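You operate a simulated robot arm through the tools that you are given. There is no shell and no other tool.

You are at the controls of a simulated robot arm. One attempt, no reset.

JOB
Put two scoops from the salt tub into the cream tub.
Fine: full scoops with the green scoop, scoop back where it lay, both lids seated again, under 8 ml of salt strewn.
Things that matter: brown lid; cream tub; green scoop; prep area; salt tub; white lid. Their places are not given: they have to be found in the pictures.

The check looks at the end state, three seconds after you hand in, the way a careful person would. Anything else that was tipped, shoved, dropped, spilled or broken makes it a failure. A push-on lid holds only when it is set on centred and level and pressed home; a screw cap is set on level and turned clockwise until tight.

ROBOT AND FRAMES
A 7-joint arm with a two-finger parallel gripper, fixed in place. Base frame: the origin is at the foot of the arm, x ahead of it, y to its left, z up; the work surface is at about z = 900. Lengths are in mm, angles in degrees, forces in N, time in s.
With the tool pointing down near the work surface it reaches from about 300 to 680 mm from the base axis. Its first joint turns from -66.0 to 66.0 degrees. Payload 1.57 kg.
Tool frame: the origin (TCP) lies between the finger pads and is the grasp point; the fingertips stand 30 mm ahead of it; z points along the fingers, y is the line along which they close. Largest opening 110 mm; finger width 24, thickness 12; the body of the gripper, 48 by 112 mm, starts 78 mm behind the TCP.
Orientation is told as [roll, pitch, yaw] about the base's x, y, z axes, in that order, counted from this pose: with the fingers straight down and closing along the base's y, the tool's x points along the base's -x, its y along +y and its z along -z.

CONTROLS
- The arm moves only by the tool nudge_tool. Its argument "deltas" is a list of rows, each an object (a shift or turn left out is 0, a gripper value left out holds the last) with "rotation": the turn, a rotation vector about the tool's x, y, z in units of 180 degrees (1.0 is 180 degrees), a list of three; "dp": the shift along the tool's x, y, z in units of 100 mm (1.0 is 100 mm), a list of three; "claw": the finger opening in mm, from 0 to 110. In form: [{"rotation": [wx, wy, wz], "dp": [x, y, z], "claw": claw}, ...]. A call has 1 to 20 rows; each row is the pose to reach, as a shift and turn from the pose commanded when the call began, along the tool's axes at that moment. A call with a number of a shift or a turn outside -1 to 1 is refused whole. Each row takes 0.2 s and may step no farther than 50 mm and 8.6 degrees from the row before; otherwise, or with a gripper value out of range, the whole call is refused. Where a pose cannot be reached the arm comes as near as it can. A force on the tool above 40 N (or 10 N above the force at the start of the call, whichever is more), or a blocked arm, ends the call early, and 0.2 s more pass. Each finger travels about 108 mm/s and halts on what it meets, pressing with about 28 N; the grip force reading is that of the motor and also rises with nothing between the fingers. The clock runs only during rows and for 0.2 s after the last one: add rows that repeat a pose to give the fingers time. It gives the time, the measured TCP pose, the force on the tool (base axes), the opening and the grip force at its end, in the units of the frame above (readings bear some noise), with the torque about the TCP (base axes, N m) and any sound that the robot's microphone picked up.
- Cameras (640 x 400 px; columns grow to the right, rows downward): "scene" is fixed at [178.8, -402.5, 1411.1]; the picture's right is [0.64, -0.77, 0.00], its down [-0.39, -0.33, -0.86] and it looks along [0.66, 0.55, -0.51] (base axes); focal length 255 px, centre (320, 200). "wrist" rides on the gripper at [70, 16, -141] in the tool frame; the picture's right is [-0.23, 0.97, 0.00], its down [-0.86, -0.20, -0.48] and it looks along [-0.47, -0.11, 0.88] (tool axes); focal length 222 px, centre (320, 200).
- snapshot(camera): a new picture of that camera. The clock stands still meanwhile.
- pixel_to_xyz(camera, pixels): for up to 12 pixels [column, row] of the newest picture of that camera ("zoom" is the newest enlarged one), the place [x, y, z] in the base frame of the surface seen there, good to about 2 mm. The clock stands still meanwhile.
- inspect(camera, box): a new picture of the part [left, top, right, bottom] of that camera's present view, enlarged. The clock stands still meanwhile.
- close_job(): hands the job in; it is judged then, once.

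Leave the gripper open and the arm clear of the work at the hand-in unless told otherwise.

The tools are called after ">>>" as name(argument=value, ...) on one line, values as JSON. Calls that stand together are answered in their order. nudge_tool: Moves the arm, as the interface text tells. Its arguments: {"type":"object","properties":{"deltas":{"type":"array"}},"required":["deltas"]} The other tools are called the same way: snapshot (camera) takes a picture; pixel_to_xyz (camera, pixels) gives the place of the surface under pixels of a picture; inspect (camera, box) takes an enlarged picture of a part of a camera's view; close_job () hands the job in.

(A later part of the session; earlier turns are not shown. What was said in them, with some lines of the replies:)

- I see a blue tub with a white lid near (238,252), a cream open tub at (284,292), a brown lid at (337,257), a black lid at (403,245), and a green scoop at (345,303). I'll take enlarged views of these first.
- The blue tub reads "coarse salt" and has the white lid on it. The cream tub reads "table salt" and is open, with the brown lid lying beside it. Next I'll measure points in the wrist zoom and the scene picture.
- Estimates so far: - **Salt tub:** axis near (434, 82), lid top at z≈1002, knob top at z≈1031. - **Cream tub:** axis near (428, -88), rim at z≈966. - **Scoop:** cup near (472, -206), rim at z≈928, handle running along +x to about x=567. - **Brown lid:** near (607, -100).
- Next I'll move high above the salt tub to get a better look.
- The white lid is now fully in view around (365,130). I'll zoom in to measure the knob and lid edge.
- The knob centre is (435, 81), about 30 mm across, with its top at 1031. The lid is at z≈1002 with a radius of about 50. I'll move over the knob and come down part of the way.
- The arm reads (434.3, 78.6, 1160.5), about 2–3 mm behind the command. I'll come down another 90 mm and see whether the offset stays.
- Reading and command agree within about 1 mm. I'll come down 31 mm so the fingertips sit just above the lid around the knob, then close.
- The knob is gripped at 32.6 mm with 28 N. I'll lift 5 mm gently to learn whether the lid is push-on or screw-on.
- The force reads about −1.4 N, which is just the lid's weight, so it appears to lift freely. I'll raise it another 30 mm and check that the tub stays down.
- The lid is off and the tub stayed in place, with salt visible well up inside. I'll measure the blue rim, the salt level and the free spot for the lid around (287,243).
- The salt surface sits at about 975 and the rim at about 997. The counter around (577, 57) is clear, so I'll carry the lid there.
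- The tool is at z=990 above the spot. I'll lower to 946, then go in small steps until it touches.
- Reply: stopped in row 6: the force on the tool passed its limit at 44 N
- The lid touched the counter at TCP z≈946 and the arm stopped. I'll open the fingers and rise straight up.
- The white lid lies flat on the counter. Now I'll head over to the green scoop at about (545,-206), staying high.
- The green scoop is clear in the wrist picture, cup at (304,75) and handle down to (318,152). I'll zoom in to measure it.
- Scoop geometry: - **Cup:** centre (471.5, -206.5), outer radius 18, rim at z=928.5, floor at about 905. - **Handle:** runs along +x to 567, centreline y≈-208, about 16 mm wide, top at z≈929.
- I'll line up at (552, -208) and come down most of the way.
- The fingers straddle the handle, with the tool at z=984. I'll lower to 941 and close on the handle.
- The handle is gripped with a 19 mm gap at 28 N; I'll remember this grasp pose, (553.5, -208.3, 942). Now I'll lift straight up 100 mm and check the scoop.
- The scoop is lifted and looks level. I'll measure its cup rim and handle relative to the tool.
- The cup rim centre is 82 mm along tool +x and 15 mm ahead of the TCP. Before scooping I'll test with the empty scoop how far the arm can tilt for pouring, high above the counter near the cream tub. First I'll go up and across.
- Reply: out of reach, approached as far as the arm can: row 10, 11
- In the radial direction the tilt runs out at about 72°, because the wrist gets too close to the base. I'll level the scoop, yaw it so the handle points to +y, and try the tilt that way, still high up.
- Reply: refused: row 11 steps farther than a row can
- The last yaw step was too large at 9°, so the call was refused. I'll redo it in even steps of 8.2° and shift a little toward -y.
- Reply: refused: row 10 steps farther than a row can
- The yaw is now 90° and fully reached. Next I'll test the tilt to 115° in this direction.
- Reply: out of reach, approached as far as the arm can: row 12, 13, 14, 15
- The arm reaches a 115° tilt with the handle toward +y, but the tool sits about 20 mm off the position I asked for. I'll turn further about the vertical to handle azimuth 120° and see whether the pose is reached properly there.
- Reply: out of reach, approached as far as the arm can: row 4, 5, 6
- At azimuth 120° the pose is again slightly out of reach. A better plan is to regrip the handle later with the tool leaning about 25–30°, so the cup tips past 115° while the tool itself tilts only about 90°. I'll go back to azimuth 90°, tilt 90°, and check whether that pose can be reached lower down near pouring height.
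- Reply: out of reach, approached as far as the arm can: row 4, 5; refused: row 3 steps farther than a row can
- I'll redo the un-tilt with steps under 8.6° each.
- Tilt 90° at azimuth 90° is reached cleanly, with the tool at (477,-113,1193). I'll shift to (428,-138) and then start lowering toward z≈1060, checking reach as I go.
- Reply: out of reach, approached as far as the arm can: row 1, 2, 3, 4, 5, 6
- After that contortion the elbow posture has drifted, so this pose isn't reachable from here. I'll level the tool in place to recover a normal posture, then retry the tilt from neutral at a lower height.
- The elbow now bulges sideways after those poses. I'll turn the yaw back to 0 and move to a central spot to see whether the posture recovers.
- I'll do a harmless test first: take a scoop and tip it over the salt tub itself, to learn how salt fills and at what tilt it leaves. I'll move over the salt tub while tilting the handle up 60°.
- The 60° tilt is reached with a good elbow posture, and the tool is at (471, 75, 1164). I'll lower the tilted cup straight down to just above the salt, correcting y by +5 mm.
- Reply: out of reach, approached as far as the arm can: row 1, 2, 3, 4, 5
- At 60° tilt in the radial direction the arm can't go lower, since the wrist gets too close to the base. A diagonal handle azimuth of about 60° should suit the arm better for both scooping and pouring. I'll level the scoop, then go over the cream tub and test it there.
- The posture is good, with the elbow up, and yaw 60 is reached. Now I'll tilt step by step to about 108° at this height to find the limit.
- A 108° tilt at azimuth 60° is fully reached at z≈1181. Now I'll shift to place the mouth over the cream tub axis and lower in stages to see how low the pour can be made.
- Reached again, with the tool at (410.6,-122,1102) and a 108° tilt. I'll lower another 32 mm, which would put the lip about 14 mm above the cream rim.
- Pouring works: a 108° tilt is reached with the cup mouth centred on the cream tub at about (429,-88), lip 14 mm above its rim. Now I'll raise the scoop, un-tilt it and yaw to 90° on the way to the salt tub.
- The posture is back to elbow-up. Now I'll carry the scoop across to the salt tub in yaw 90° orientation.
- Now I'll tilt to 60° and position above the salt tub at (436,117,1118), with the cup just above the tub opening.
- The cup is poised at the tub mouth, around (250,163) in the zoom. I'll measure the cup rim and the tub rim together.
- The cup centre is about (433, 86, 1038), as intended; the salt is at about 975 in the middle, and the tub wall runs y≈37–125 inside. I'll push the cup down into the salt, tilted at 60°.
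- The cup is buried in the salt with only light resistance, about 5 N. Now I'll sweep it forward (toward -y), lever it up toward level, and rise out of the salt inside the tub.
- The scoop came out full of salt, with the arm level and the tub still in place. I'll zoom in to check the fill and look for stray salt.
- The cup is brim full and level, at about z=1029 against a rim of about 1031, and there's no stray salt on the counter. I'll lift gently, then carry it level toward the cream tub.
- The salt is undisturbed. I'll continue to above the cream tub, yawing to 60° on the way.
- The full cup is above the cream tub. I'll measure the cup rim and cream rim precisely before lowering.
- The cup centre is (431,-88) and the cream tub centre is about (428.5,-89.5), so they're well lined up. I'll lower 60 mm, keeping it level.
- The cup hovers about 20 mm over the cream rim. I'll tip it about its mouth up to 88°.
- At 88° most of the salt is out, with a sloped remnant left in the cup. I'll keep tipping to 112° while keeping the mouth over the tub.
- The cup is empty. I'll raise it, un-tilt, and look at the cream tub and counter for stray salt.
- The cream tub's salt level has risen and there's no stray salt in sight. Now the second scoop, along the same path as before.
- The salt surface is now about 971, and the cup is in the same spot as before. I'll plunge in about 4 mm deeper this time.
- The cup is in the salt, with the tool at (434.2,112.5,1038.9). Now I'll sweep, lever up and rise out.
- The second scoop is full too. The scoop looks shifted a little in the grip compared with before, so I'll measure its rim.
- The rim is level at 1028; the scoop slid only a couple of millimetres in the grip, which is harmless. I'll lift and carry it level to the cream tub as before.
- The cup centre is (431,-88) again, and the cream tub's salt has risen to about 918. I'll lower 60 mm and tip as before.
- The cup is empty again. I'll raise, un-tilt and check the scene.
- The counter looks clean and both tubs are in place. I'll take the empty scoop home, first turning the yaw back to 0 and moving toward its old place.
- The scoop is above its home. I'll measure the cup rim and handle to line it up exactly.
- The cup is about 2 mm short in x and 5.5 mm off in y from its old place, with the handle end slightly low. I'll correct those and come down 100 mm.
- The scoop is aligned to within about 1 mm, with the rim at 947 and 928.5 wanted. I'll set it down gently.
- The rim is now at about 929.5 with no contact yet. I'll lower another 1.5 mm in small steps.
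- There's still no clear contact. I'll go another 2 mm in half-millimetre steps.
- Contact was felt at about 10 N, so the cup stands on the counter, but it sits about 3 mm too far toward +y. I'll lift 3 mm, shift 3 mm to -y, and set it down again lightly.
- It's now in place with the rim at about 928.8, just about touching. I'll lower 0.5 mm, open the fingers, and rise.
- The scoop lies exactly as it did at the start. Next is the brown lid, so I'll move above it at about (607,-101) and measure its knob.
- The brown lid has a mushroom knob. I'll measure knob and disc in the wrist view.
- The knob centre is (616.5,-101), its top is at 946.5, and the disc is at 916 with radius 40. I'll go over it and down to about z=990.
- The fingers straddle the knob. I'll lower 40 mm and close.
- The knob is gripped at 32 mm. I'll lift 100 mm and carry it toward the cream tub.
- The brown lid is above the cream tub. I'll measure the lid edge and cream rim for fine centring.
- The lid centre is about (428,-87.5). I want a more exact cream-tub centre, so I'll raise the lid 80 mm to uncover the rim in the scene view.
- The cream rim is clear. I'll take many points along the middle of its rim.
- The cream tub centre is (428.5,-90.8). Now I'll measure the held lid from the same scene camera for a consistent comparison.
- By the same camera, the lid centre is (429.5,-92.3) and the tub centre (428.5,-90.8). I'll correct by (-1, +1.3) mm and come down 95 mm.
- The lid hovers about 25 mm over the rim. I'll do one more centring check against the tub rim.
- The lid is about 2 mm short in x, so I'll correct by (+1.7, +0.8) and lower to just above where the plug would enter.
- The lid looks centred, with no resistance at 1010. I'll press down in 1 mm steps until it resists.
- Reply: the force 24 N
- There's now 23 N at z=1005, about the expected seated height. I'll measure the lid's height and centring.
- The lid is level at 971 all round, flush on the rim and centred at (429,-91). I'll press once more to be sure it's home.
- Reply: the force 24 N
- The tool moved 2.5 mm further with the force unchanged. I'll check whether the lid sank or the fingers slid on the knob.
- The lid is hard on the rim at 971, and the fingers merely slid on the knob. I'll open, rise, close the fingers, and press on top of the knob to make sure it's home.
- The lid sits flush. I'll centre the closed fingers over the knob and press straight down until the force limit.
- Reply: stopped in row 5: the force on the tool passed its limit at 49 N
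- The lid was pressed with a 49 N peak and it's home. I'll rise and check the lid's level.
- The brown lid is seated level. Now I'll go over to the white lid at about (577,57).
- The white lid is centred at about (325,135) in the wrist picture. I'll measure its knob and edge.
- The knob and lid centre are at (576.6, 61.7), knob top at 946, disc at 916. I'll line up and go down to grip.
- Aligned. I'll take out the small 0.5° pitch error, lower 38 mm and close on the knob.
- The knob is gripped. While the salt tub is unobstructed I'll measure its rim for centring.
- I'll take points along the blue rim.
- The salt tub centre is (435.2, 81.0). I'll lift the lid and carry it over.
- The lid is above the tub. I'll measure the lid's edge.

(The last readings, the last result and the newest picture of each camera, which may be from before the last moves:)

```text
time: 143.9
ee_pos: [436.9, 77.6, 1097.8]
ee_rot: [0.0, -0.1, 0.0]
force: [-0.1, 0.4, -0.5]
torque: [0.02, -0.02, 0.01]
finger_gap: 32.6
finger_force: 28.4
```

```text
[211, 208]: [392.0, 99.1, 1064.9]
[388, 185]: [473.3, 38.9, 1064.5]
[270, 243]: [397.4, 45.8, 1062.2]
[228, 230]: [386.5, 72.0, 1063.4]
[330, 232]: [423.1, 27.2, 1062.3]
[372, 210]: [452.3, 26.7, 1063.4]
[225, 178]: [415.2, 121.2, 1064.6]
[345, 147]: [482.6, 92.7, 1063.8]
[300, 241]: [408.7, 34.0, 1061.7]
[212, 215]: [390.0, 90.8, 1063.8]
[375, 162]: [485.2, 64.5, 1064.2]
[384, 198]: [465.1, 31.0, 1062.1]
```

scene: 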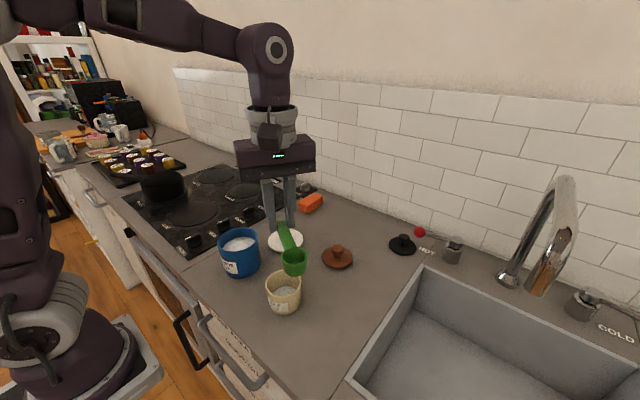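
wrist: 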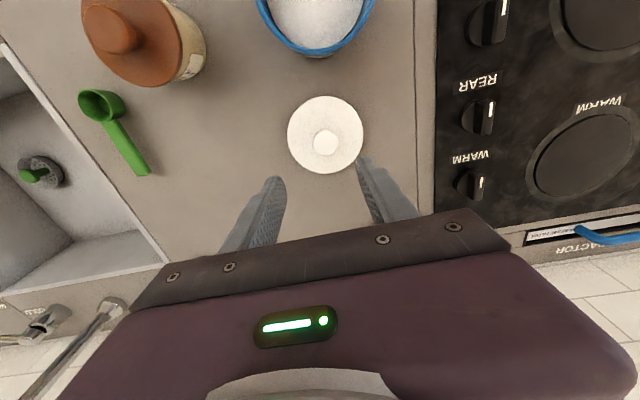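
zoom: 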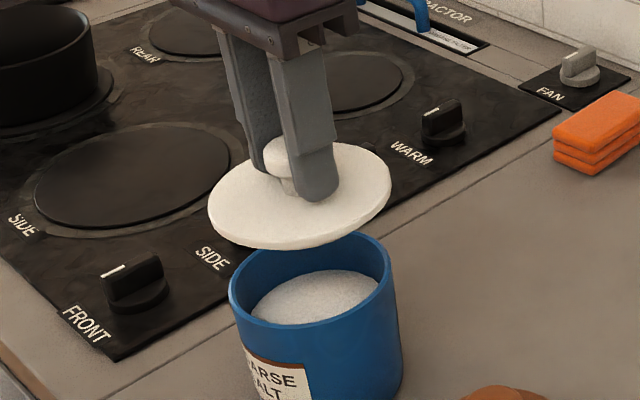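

The lid centre is about (436.3, 74.8), so it needs about +6 mm in y. I'll correct and come down 35 mm, then re-measure.

>>> nudge_tool(deltas=[{"dp": [0.008, 0.03, 0.05]}, {"dp": [0.008, 0.058, 0.2]}, {"dp": [0.008, 0.058, 0.35]}, {"dp": [0.008, 0.058, 0.35]}, {"dp": [0.008, 0.058, 0.35]}])

>>> inspect(camera="scene", box=[195, 195, 285, 285])

```text
time: 145.1
ee_pos: [438.6, 83.4, 1062.9]
ee_rot: [0.0, 0.0, 0.1]
force: [0.6, 0.4, -0.1]
torque: [0.02, -0.02, 0.0]
finger_gap: 32.6
finger_force: 27.8
```

```text
4.44 times, centred on (240, 240) of scene
```

zoom: 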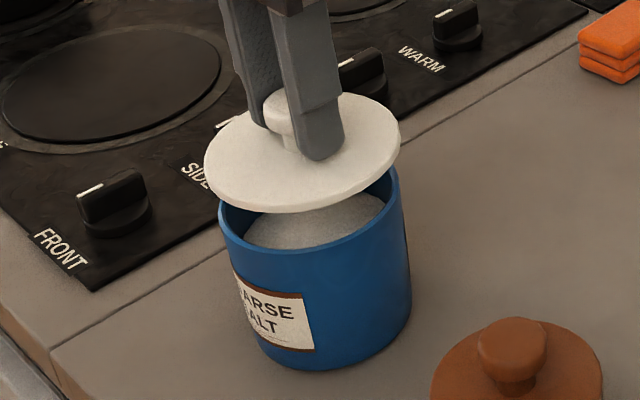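

>>> pixel_to_xyz(camera="zoom", pixels=[[207, 168], [398, 138], [275, 208], [235, 198], [335, 200], [378, 175], [220, 133], [360, 98], [305, 207], [207, 175], [392, 120], [392, 155]])

>>> pixel_to_xyz(camera="zoom", pixels=[[221, 215], [396, 180], [290, 250], [245, 240], [350, 235], [380, 212], [230, 230], [322, 246]])

```text
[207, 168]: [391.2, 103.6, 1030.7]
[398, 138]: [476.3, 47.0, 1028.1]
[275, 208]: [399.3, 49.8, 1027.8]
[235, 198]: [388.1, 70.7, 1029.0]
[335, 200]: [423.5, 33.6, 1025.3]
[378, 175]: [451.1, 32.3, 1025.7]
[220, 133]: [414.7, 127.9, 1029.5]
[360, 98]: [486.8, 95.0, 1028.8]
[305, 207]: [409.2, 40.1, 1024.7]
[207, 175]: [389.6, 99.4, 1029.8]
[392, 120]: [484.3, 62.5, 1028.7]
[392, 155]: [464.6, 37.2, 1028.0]
```

```text
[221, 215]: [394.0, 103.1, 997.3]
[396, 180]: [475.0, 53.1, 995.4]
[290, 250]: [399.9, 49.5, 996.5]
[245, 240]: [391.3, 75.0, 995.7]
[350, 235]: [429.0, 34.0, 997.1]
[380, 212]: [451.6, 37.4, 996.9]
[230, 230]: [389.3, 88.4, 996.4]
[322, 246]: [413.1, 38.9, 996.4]
```

The lid is now at about (437, 80.8) against the tub at (435.1, 81.0). I'll shift x by -1.6 and lower slowly to just before seating.

>>> nudge_tool(deltas=[{"dp": [0.016, 0.003, 0.05]}, {"dp": [0.016, 0.003, 0.1]}, {"dp": [0.016, 0.003, 0.14]}, {"dp": [0.016, 0.003, 0.17]}, {"dp": [0.016, 0.003, 0.19]}, {"dp": [0.016, 0.003, 0.21]}, {"dp": [0.016, 0.003, 0.22]}, {"dp": [0.016, 0.003, 0.22]}])

>>> inspect(camera="scene", box=[195, 195, 285, 285])

```text
time: 146.9
ee_pos: [434.5, 84.3, 1040.8]
ee_rot: [-0.2, -0.1, 0.0]
force: [-0.6, -0.4, -0.3]
torque: [-0.02, 0.01, -0.03]
finger_gap: 32.8
finger_force: 27.8
```

```text
4.44 times, centred on (240, 240) of scene
```

zoom: 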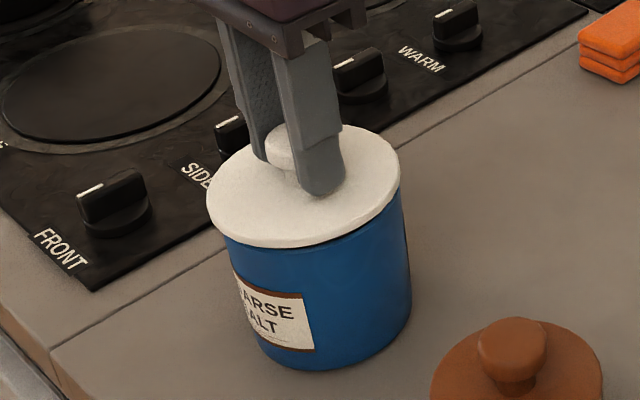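

No contact yet, with the lid about 5 mm up. It looks a shade left of centre in the image, so I'll measure before pressing.

>>> pixel_to_xyz(camera="zoom", pixels=[[210, 203], [398, 175], [285, 243], [245, 235], [340, 234], [380, 210], [222, 168], [365, 134], [315, 241], [212, 212], [392, 155], [393, 188]])

>>> pixel_to_xyz(camera="zoom", pixels=[[230, 260], [402, 215], [300, 260], [260, 256], [350, 245], [380, 226], [408, 260], [240, 290]])

```text
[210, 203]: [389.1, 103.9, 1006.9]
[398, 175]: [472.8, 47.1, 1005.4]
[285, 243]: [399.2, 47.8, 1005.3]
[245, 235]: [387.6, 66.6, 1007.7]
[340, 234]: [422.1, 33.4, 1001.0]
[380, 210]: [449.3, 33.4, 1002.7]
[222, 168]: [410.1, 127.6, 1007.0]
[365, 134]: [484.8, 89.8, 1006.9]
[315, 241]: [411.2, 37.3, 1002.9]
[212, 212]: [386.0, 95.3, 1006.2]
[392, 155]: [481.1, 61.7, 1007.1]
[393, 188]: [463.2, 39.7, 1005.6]
```

```text
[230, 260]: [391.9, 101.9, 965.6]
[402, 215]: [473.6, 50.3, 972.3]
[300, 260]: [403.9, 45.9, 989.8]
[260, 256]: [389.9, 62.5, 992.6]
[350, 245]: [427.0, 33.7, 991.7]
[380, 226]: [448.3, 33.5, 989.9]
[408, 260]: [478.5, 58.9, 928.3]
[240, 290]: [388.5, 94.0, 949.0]
```

The lid is at (434, 82) and the tub at (435.2, 81), so I'll correct by (+1.2, -1.2) and press down in small steps.

>>> nudge_tool(deltas=[{"dp": [-0.012, -0.014, -0.01]}, {"dp": [-0.012, -0.014, 0]}, {"dp": [-0.012, -0.014, 0.02]}, {"dp": [-0.012, -0.014, 0.03]}, {"dp": [-0.012, -0.014, 0.04]}, {"dp": [-0.012, -0.014, 0.05]}, {"dp": [-0.012, -0.014, 0.06]}, {"dp": [-0.012, -0.014, 0.06]}])

>>> inspect(camera="scene", box=[195, 195, 285, 285])

>>> pixel_to_xyz(camera="zoom", pixels=[[213, 210], [398, 183], [285, 250], [245, 243], [340, 242], [380, 218], [225, 175], [365, 142], [250, 215], [370, 190], [300, 235]])

```text
time: 148.7
ee_pos: [437.5, 85.6, 1034.9]
ee_rot: [0.0, 0.0, 0.0]
force: [0.1, -0.1, 0.0]
torque: [-0.01, 0.02, 0.02]
finger_gap: 32.6
finger_force: 28.3
```

```text
4.44 times, centred on (240, 240) of scene
```

zoom: 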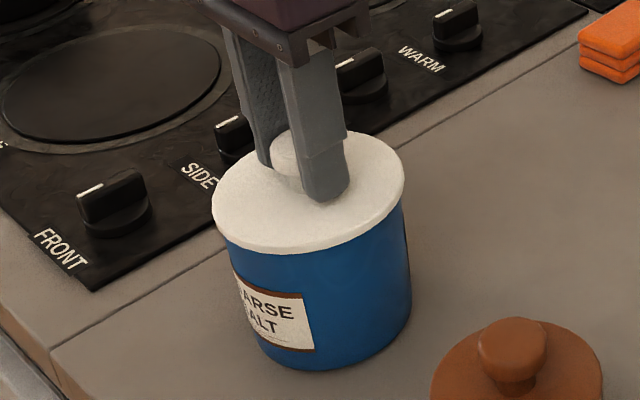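

```text
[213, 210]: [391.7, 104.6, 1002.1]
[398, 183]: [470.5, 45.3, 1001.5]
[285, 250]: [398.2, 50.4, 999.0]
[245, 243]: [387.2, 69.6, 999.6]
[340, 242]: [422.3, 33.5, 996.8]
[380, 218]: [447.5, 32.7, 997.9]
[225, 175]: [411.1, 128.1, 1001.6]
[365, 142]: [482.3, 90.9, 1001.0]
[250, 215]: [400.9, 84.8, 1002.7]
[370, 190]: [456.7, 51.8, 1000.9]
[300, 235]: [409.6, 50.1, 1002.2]
```

The lid top is at 1002, its seated height. I'll press a little further to see it resist.

>>> nudge_tool(deltas=[{"dp": [0, 0, 0.01]}, {"dp": [0, 0, 0.02]}, {"dp": [0, 0, 0.03]}, {"dp": [0, 0, 0.03]}])

>>> inspect(camera="scene", box=[195, 195, 285, 285])

>>> pixel_to_xyz(camera="zoom", pixels=[[216, 210], [398, 183], [285, 247], [245, 240], [340, 239], [380, 216], [225, 175], [365, 142], [250, 215], [370, 190], [300, 235]])

```text
time: 149.7
ee_pos: [437.8, 84.5, 1033.0]
ee_rot: [-0.1, 0.0, 0.1]
force: [0.2, 3.5, 23.3]
torque: [0.07, -0.16, 0.0]
finger_gap: 32.8
finger_force: 28.6
```

```text
4.44 times, centred on (240, 240) of scene
```

zoom: 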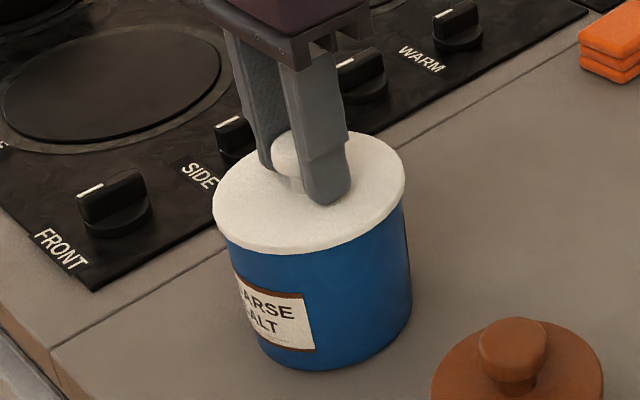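

```text
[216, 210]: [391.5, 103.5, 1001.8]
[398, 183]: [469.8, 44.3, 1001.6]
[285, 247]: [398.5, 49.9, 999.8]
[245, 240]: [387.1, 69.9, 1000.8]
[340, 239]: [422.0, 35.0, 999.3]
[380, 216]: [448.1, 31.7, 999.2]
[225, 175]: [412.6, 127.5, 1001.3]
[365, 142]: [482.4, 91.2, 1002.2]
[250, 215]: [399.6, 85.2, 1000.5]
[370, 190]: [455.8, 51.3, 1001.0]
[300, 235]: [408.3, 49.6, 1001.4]
```

It's seated level at about 1001.5 and resists with 23 N. I'll release, rise, close the fingers and press on the knob top as with the other lid.

>>> nudge_tool(deltas=[{"claw": 36}, {"claw": 60}, {"claw": 60}, {"dp": [0, 0, -0.2], "claw": 60}, {"dp": [0, 0, -0.5], "claw": 60}, {"dp": [0, 0, -0.5], "claw": 20}, {"dp": [0, 0, -0.5], "claw": 0}, {"dp": [0, 0, -0.5], "claw": 0}])

>>> inspect(camera="scene", box=[195, 185, 285, 285])

>>> snapshot(camera="wrist")

```text
time: 151.5
ee_pos: [435.0, 82.6, 1082.2]
ee_rot: [0.0, 0.1, 0.0]
force: [0.5, 0.3, -0.7]
torque: [0.01, 0.0, 0.01]
finger_gap: 0.0
finger_force: 21.0
```

```text
4.00 times, centred on (240, 235) of scene
```

zoom: 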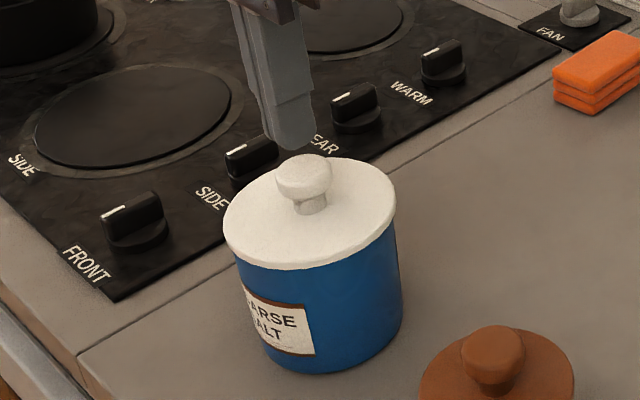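

```text
taken
```

wrist: 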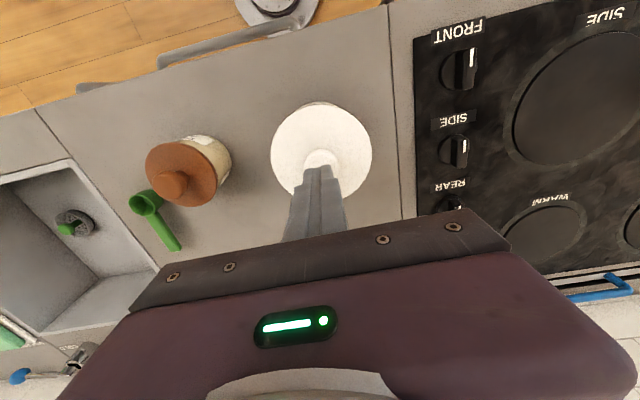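

The lid looks flush. I'll press on the knob top, expecting contact at a TCP z of about 1061.

>>> nudge_tool(deltas=[{"dp": [0, -0.01, 0.1]}, {"dp": [0, -0.01, 0.17]}, {"dp": [0, -0.01, 0.2]}, {"dp": [0, -0.01, 0.22]}, {"dp": [0, -0.01, 0.24]}, {"dp": [0, -0.01, 0.26]}, {"dp": [0, -0.01, 0.28]}])

>>> nudge_tool(deltas=[{"dp": [0, 0, -0.15]}, {"dp": [0, 0, -0.5]}, {"dp": [0, 0, -0.9], "claw": 60}, {"dp": [0, 0, -1.0], "claw": 60}, {"dp": [0, 0, -1.0], "claw": 60}])

>>> snapshot(camera="scene")

>>> inspect(camera="scene", box=[195, 205, 295, 305])

>>> pixel_to_xyz(camera="zoom", pixels=[[100, 135], [260, 100], [165, 180], [190, 175], [120, 165], [200, 85], [220, 150], [265, 215], [380, 260], [340, 255], [400, 290], [420, 250]])

```text
time: 152.8
ee_pos: [437.8, 82.8, 1062.0]
ee_rot: [0.0, -0.4, 0.0]
force: [-2.3, -0.3, 11.4]
torque: [-0.03, 0.17, -0.02]
finger_gap: 0.1
finger_force: 21.4
stopped in row 6: the force on the tool passed its limit at 47 N (the readings are from after the stop); the commanded pose is now the measured one
```

```text
time: 154.0
ee_pos: [437.6, 82.4, 1160.5]
ee_rot: [0.0, -0.4, 0.0]
force: [0.9, -0.5, -0.3]
torque: [-0.01, 0.04, -0.04]
finger_gap: 60.0
finger_force: 0.0
```

```text
taken
```

scene: 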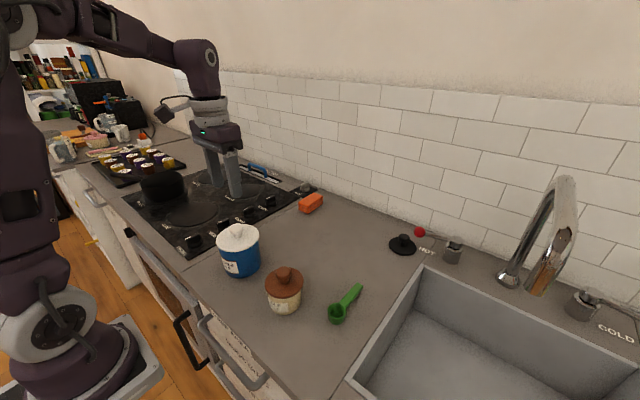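

```text
4.00 times, centred on (245, 255) of scene
```

zoom: 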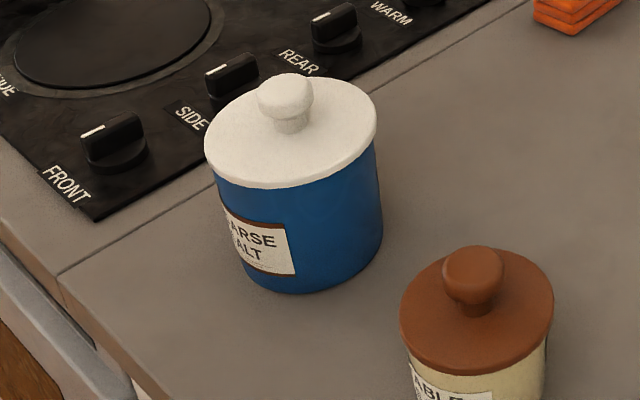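

```text
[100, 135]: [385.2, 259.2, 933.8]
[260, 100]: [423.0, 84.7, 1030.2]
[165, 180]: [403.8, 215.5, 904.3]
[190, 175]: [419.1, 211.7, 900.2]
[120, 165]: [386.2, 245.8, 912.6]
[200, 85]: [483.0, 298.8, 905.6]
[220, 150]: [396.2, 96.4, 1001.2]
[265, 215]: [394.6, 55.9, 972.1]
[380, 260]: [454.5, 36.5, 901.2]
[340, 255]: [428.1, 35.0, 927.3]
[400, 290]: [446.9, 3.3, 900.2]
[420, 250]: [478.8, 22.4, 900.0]
```

Both lids are seated level, each pressed with about 47–49 N. I'll withdraw the arm upward to clear the work and take a last look at the whole area.

>>> nudge_tool(deltas=[{"dp": [0, -0.1, -0.4], "claw": 100}, {"dp": [0.1, -0.4, -0.8], "claw": 100}, {"dp": [0.3, -0.7, -1.0], "claw": 100}, {"dp": [0.5, -1.0, -1.0], "claw": 100}, {"dp": [0.5, -1.0, -1.0], "claw": 100}])

>>> inspect(camera="wrist", box=[160, 60, 480, 240])

>>> inspect(camera="scene", box=[180, 200, 420, 350])

```text
refused: row 2 steps farther than a row can; nothing moved
```

```text
2.00 times, centred on (320, 150) of wrist
```

zoom: 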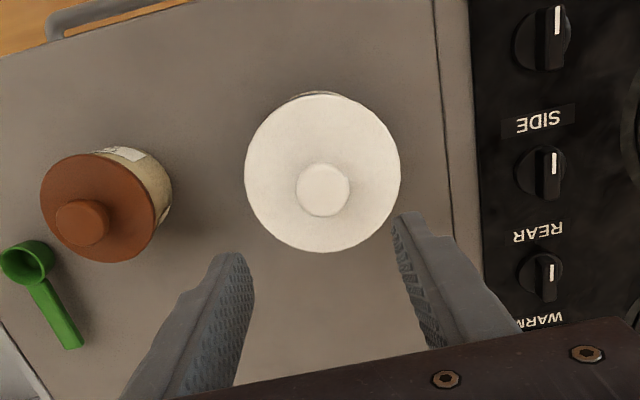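

```text
2.67 times, centred on (300, 275) of scene
```

zoom: 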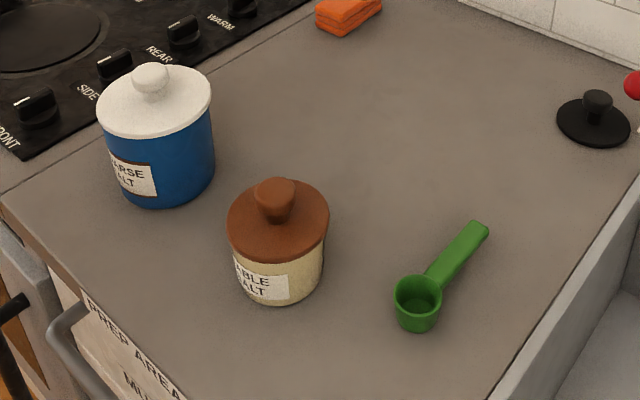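

Everything looks in order and the counter is clean. The withdrawal was refused for too large a step, so I'll repeat it with smaller steps.

>>> nudge_tool(deltas=[{"dp": [0, 0, -0.35], "claw": 100}, {"dp": [0, -0.15, -0.7], "claw": 100}, {"dp": [0.1, -0.4, -1.0], "claw": 100}, {"dp": [0.3, -0.75, -1.0], "claw": 100}, {"dp": [0.4, -1.0, -1.0], "claw": 100}, {"dp": [0.4, -1.0, -1.0], "claw": 100}])

>>> inspect(camera="wrist", box=[200, 60, 440, 210])

>>> snapshot(camera="scene")

```text
time: 155.4
ee_pos: [395.4, -16.7, 1258.3]
ee_rot: [-0.1, -0.3, 0.0]
force: [0.0, -0.3, 0.7]
torque: [0.0, -0.01, -0.01]
finger_gap: 100.0
finger_force: 0.1
```

```text
2.67 times, centred on (320, 135) of wrist
```

zoom: 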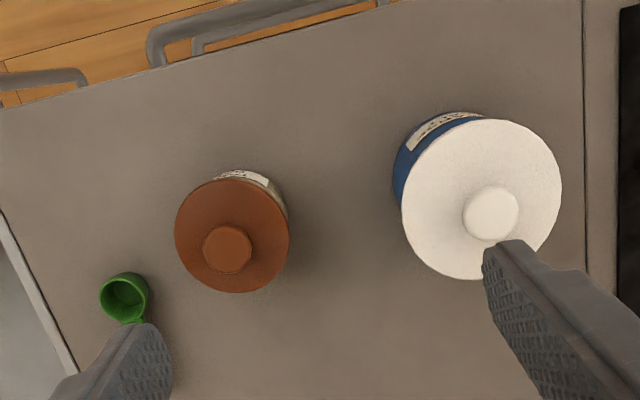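

```text
taken
```

scene: 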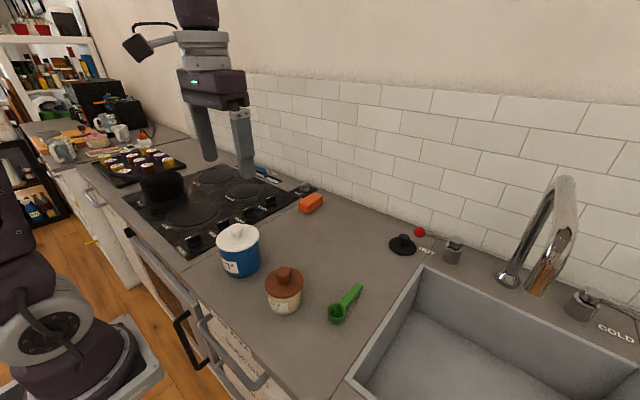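

The job is done:
- **Lids:** both are seated level and pressed home.
- **Scoop:** it lies where it was at the start.
- **Salt:** two full scoops went into the cream tub, and no stray salt is visible on the counter.
- **Arm:** it is high and clear with the gripper open.

I'm handing in.

>>> close_job()

```text
The job is handed in.
```

I put two full scoops of salt from the salt tub into the cream tub with the green scoop, and I've handed the job in. The check hasn't returned a result.

- **Scoops:** both came out level with the cup rim. After each pour the cup was empty, and the salt in the cream tub rose from about z = 912 to 925 mm.
- **Scoop:** it is back where it lay, within about 1–2 mm by the camera.
- **Lids:** the white lid is on the salt tub and the brown lid is on the cream tub. Both are centred to about 1 mm and level. I pressed each on the knob until the arm stopped at 47–49 N. I heard no click from either, so I'm judging them seated by height and resistance.
- **Spills:** I saw no stray salt on the counter in the final pictures. My view of the cream tub was blocked during the pours, so I checked for spills only after each one.
- **Arm:** it is raised clear of the work with the gripper open.
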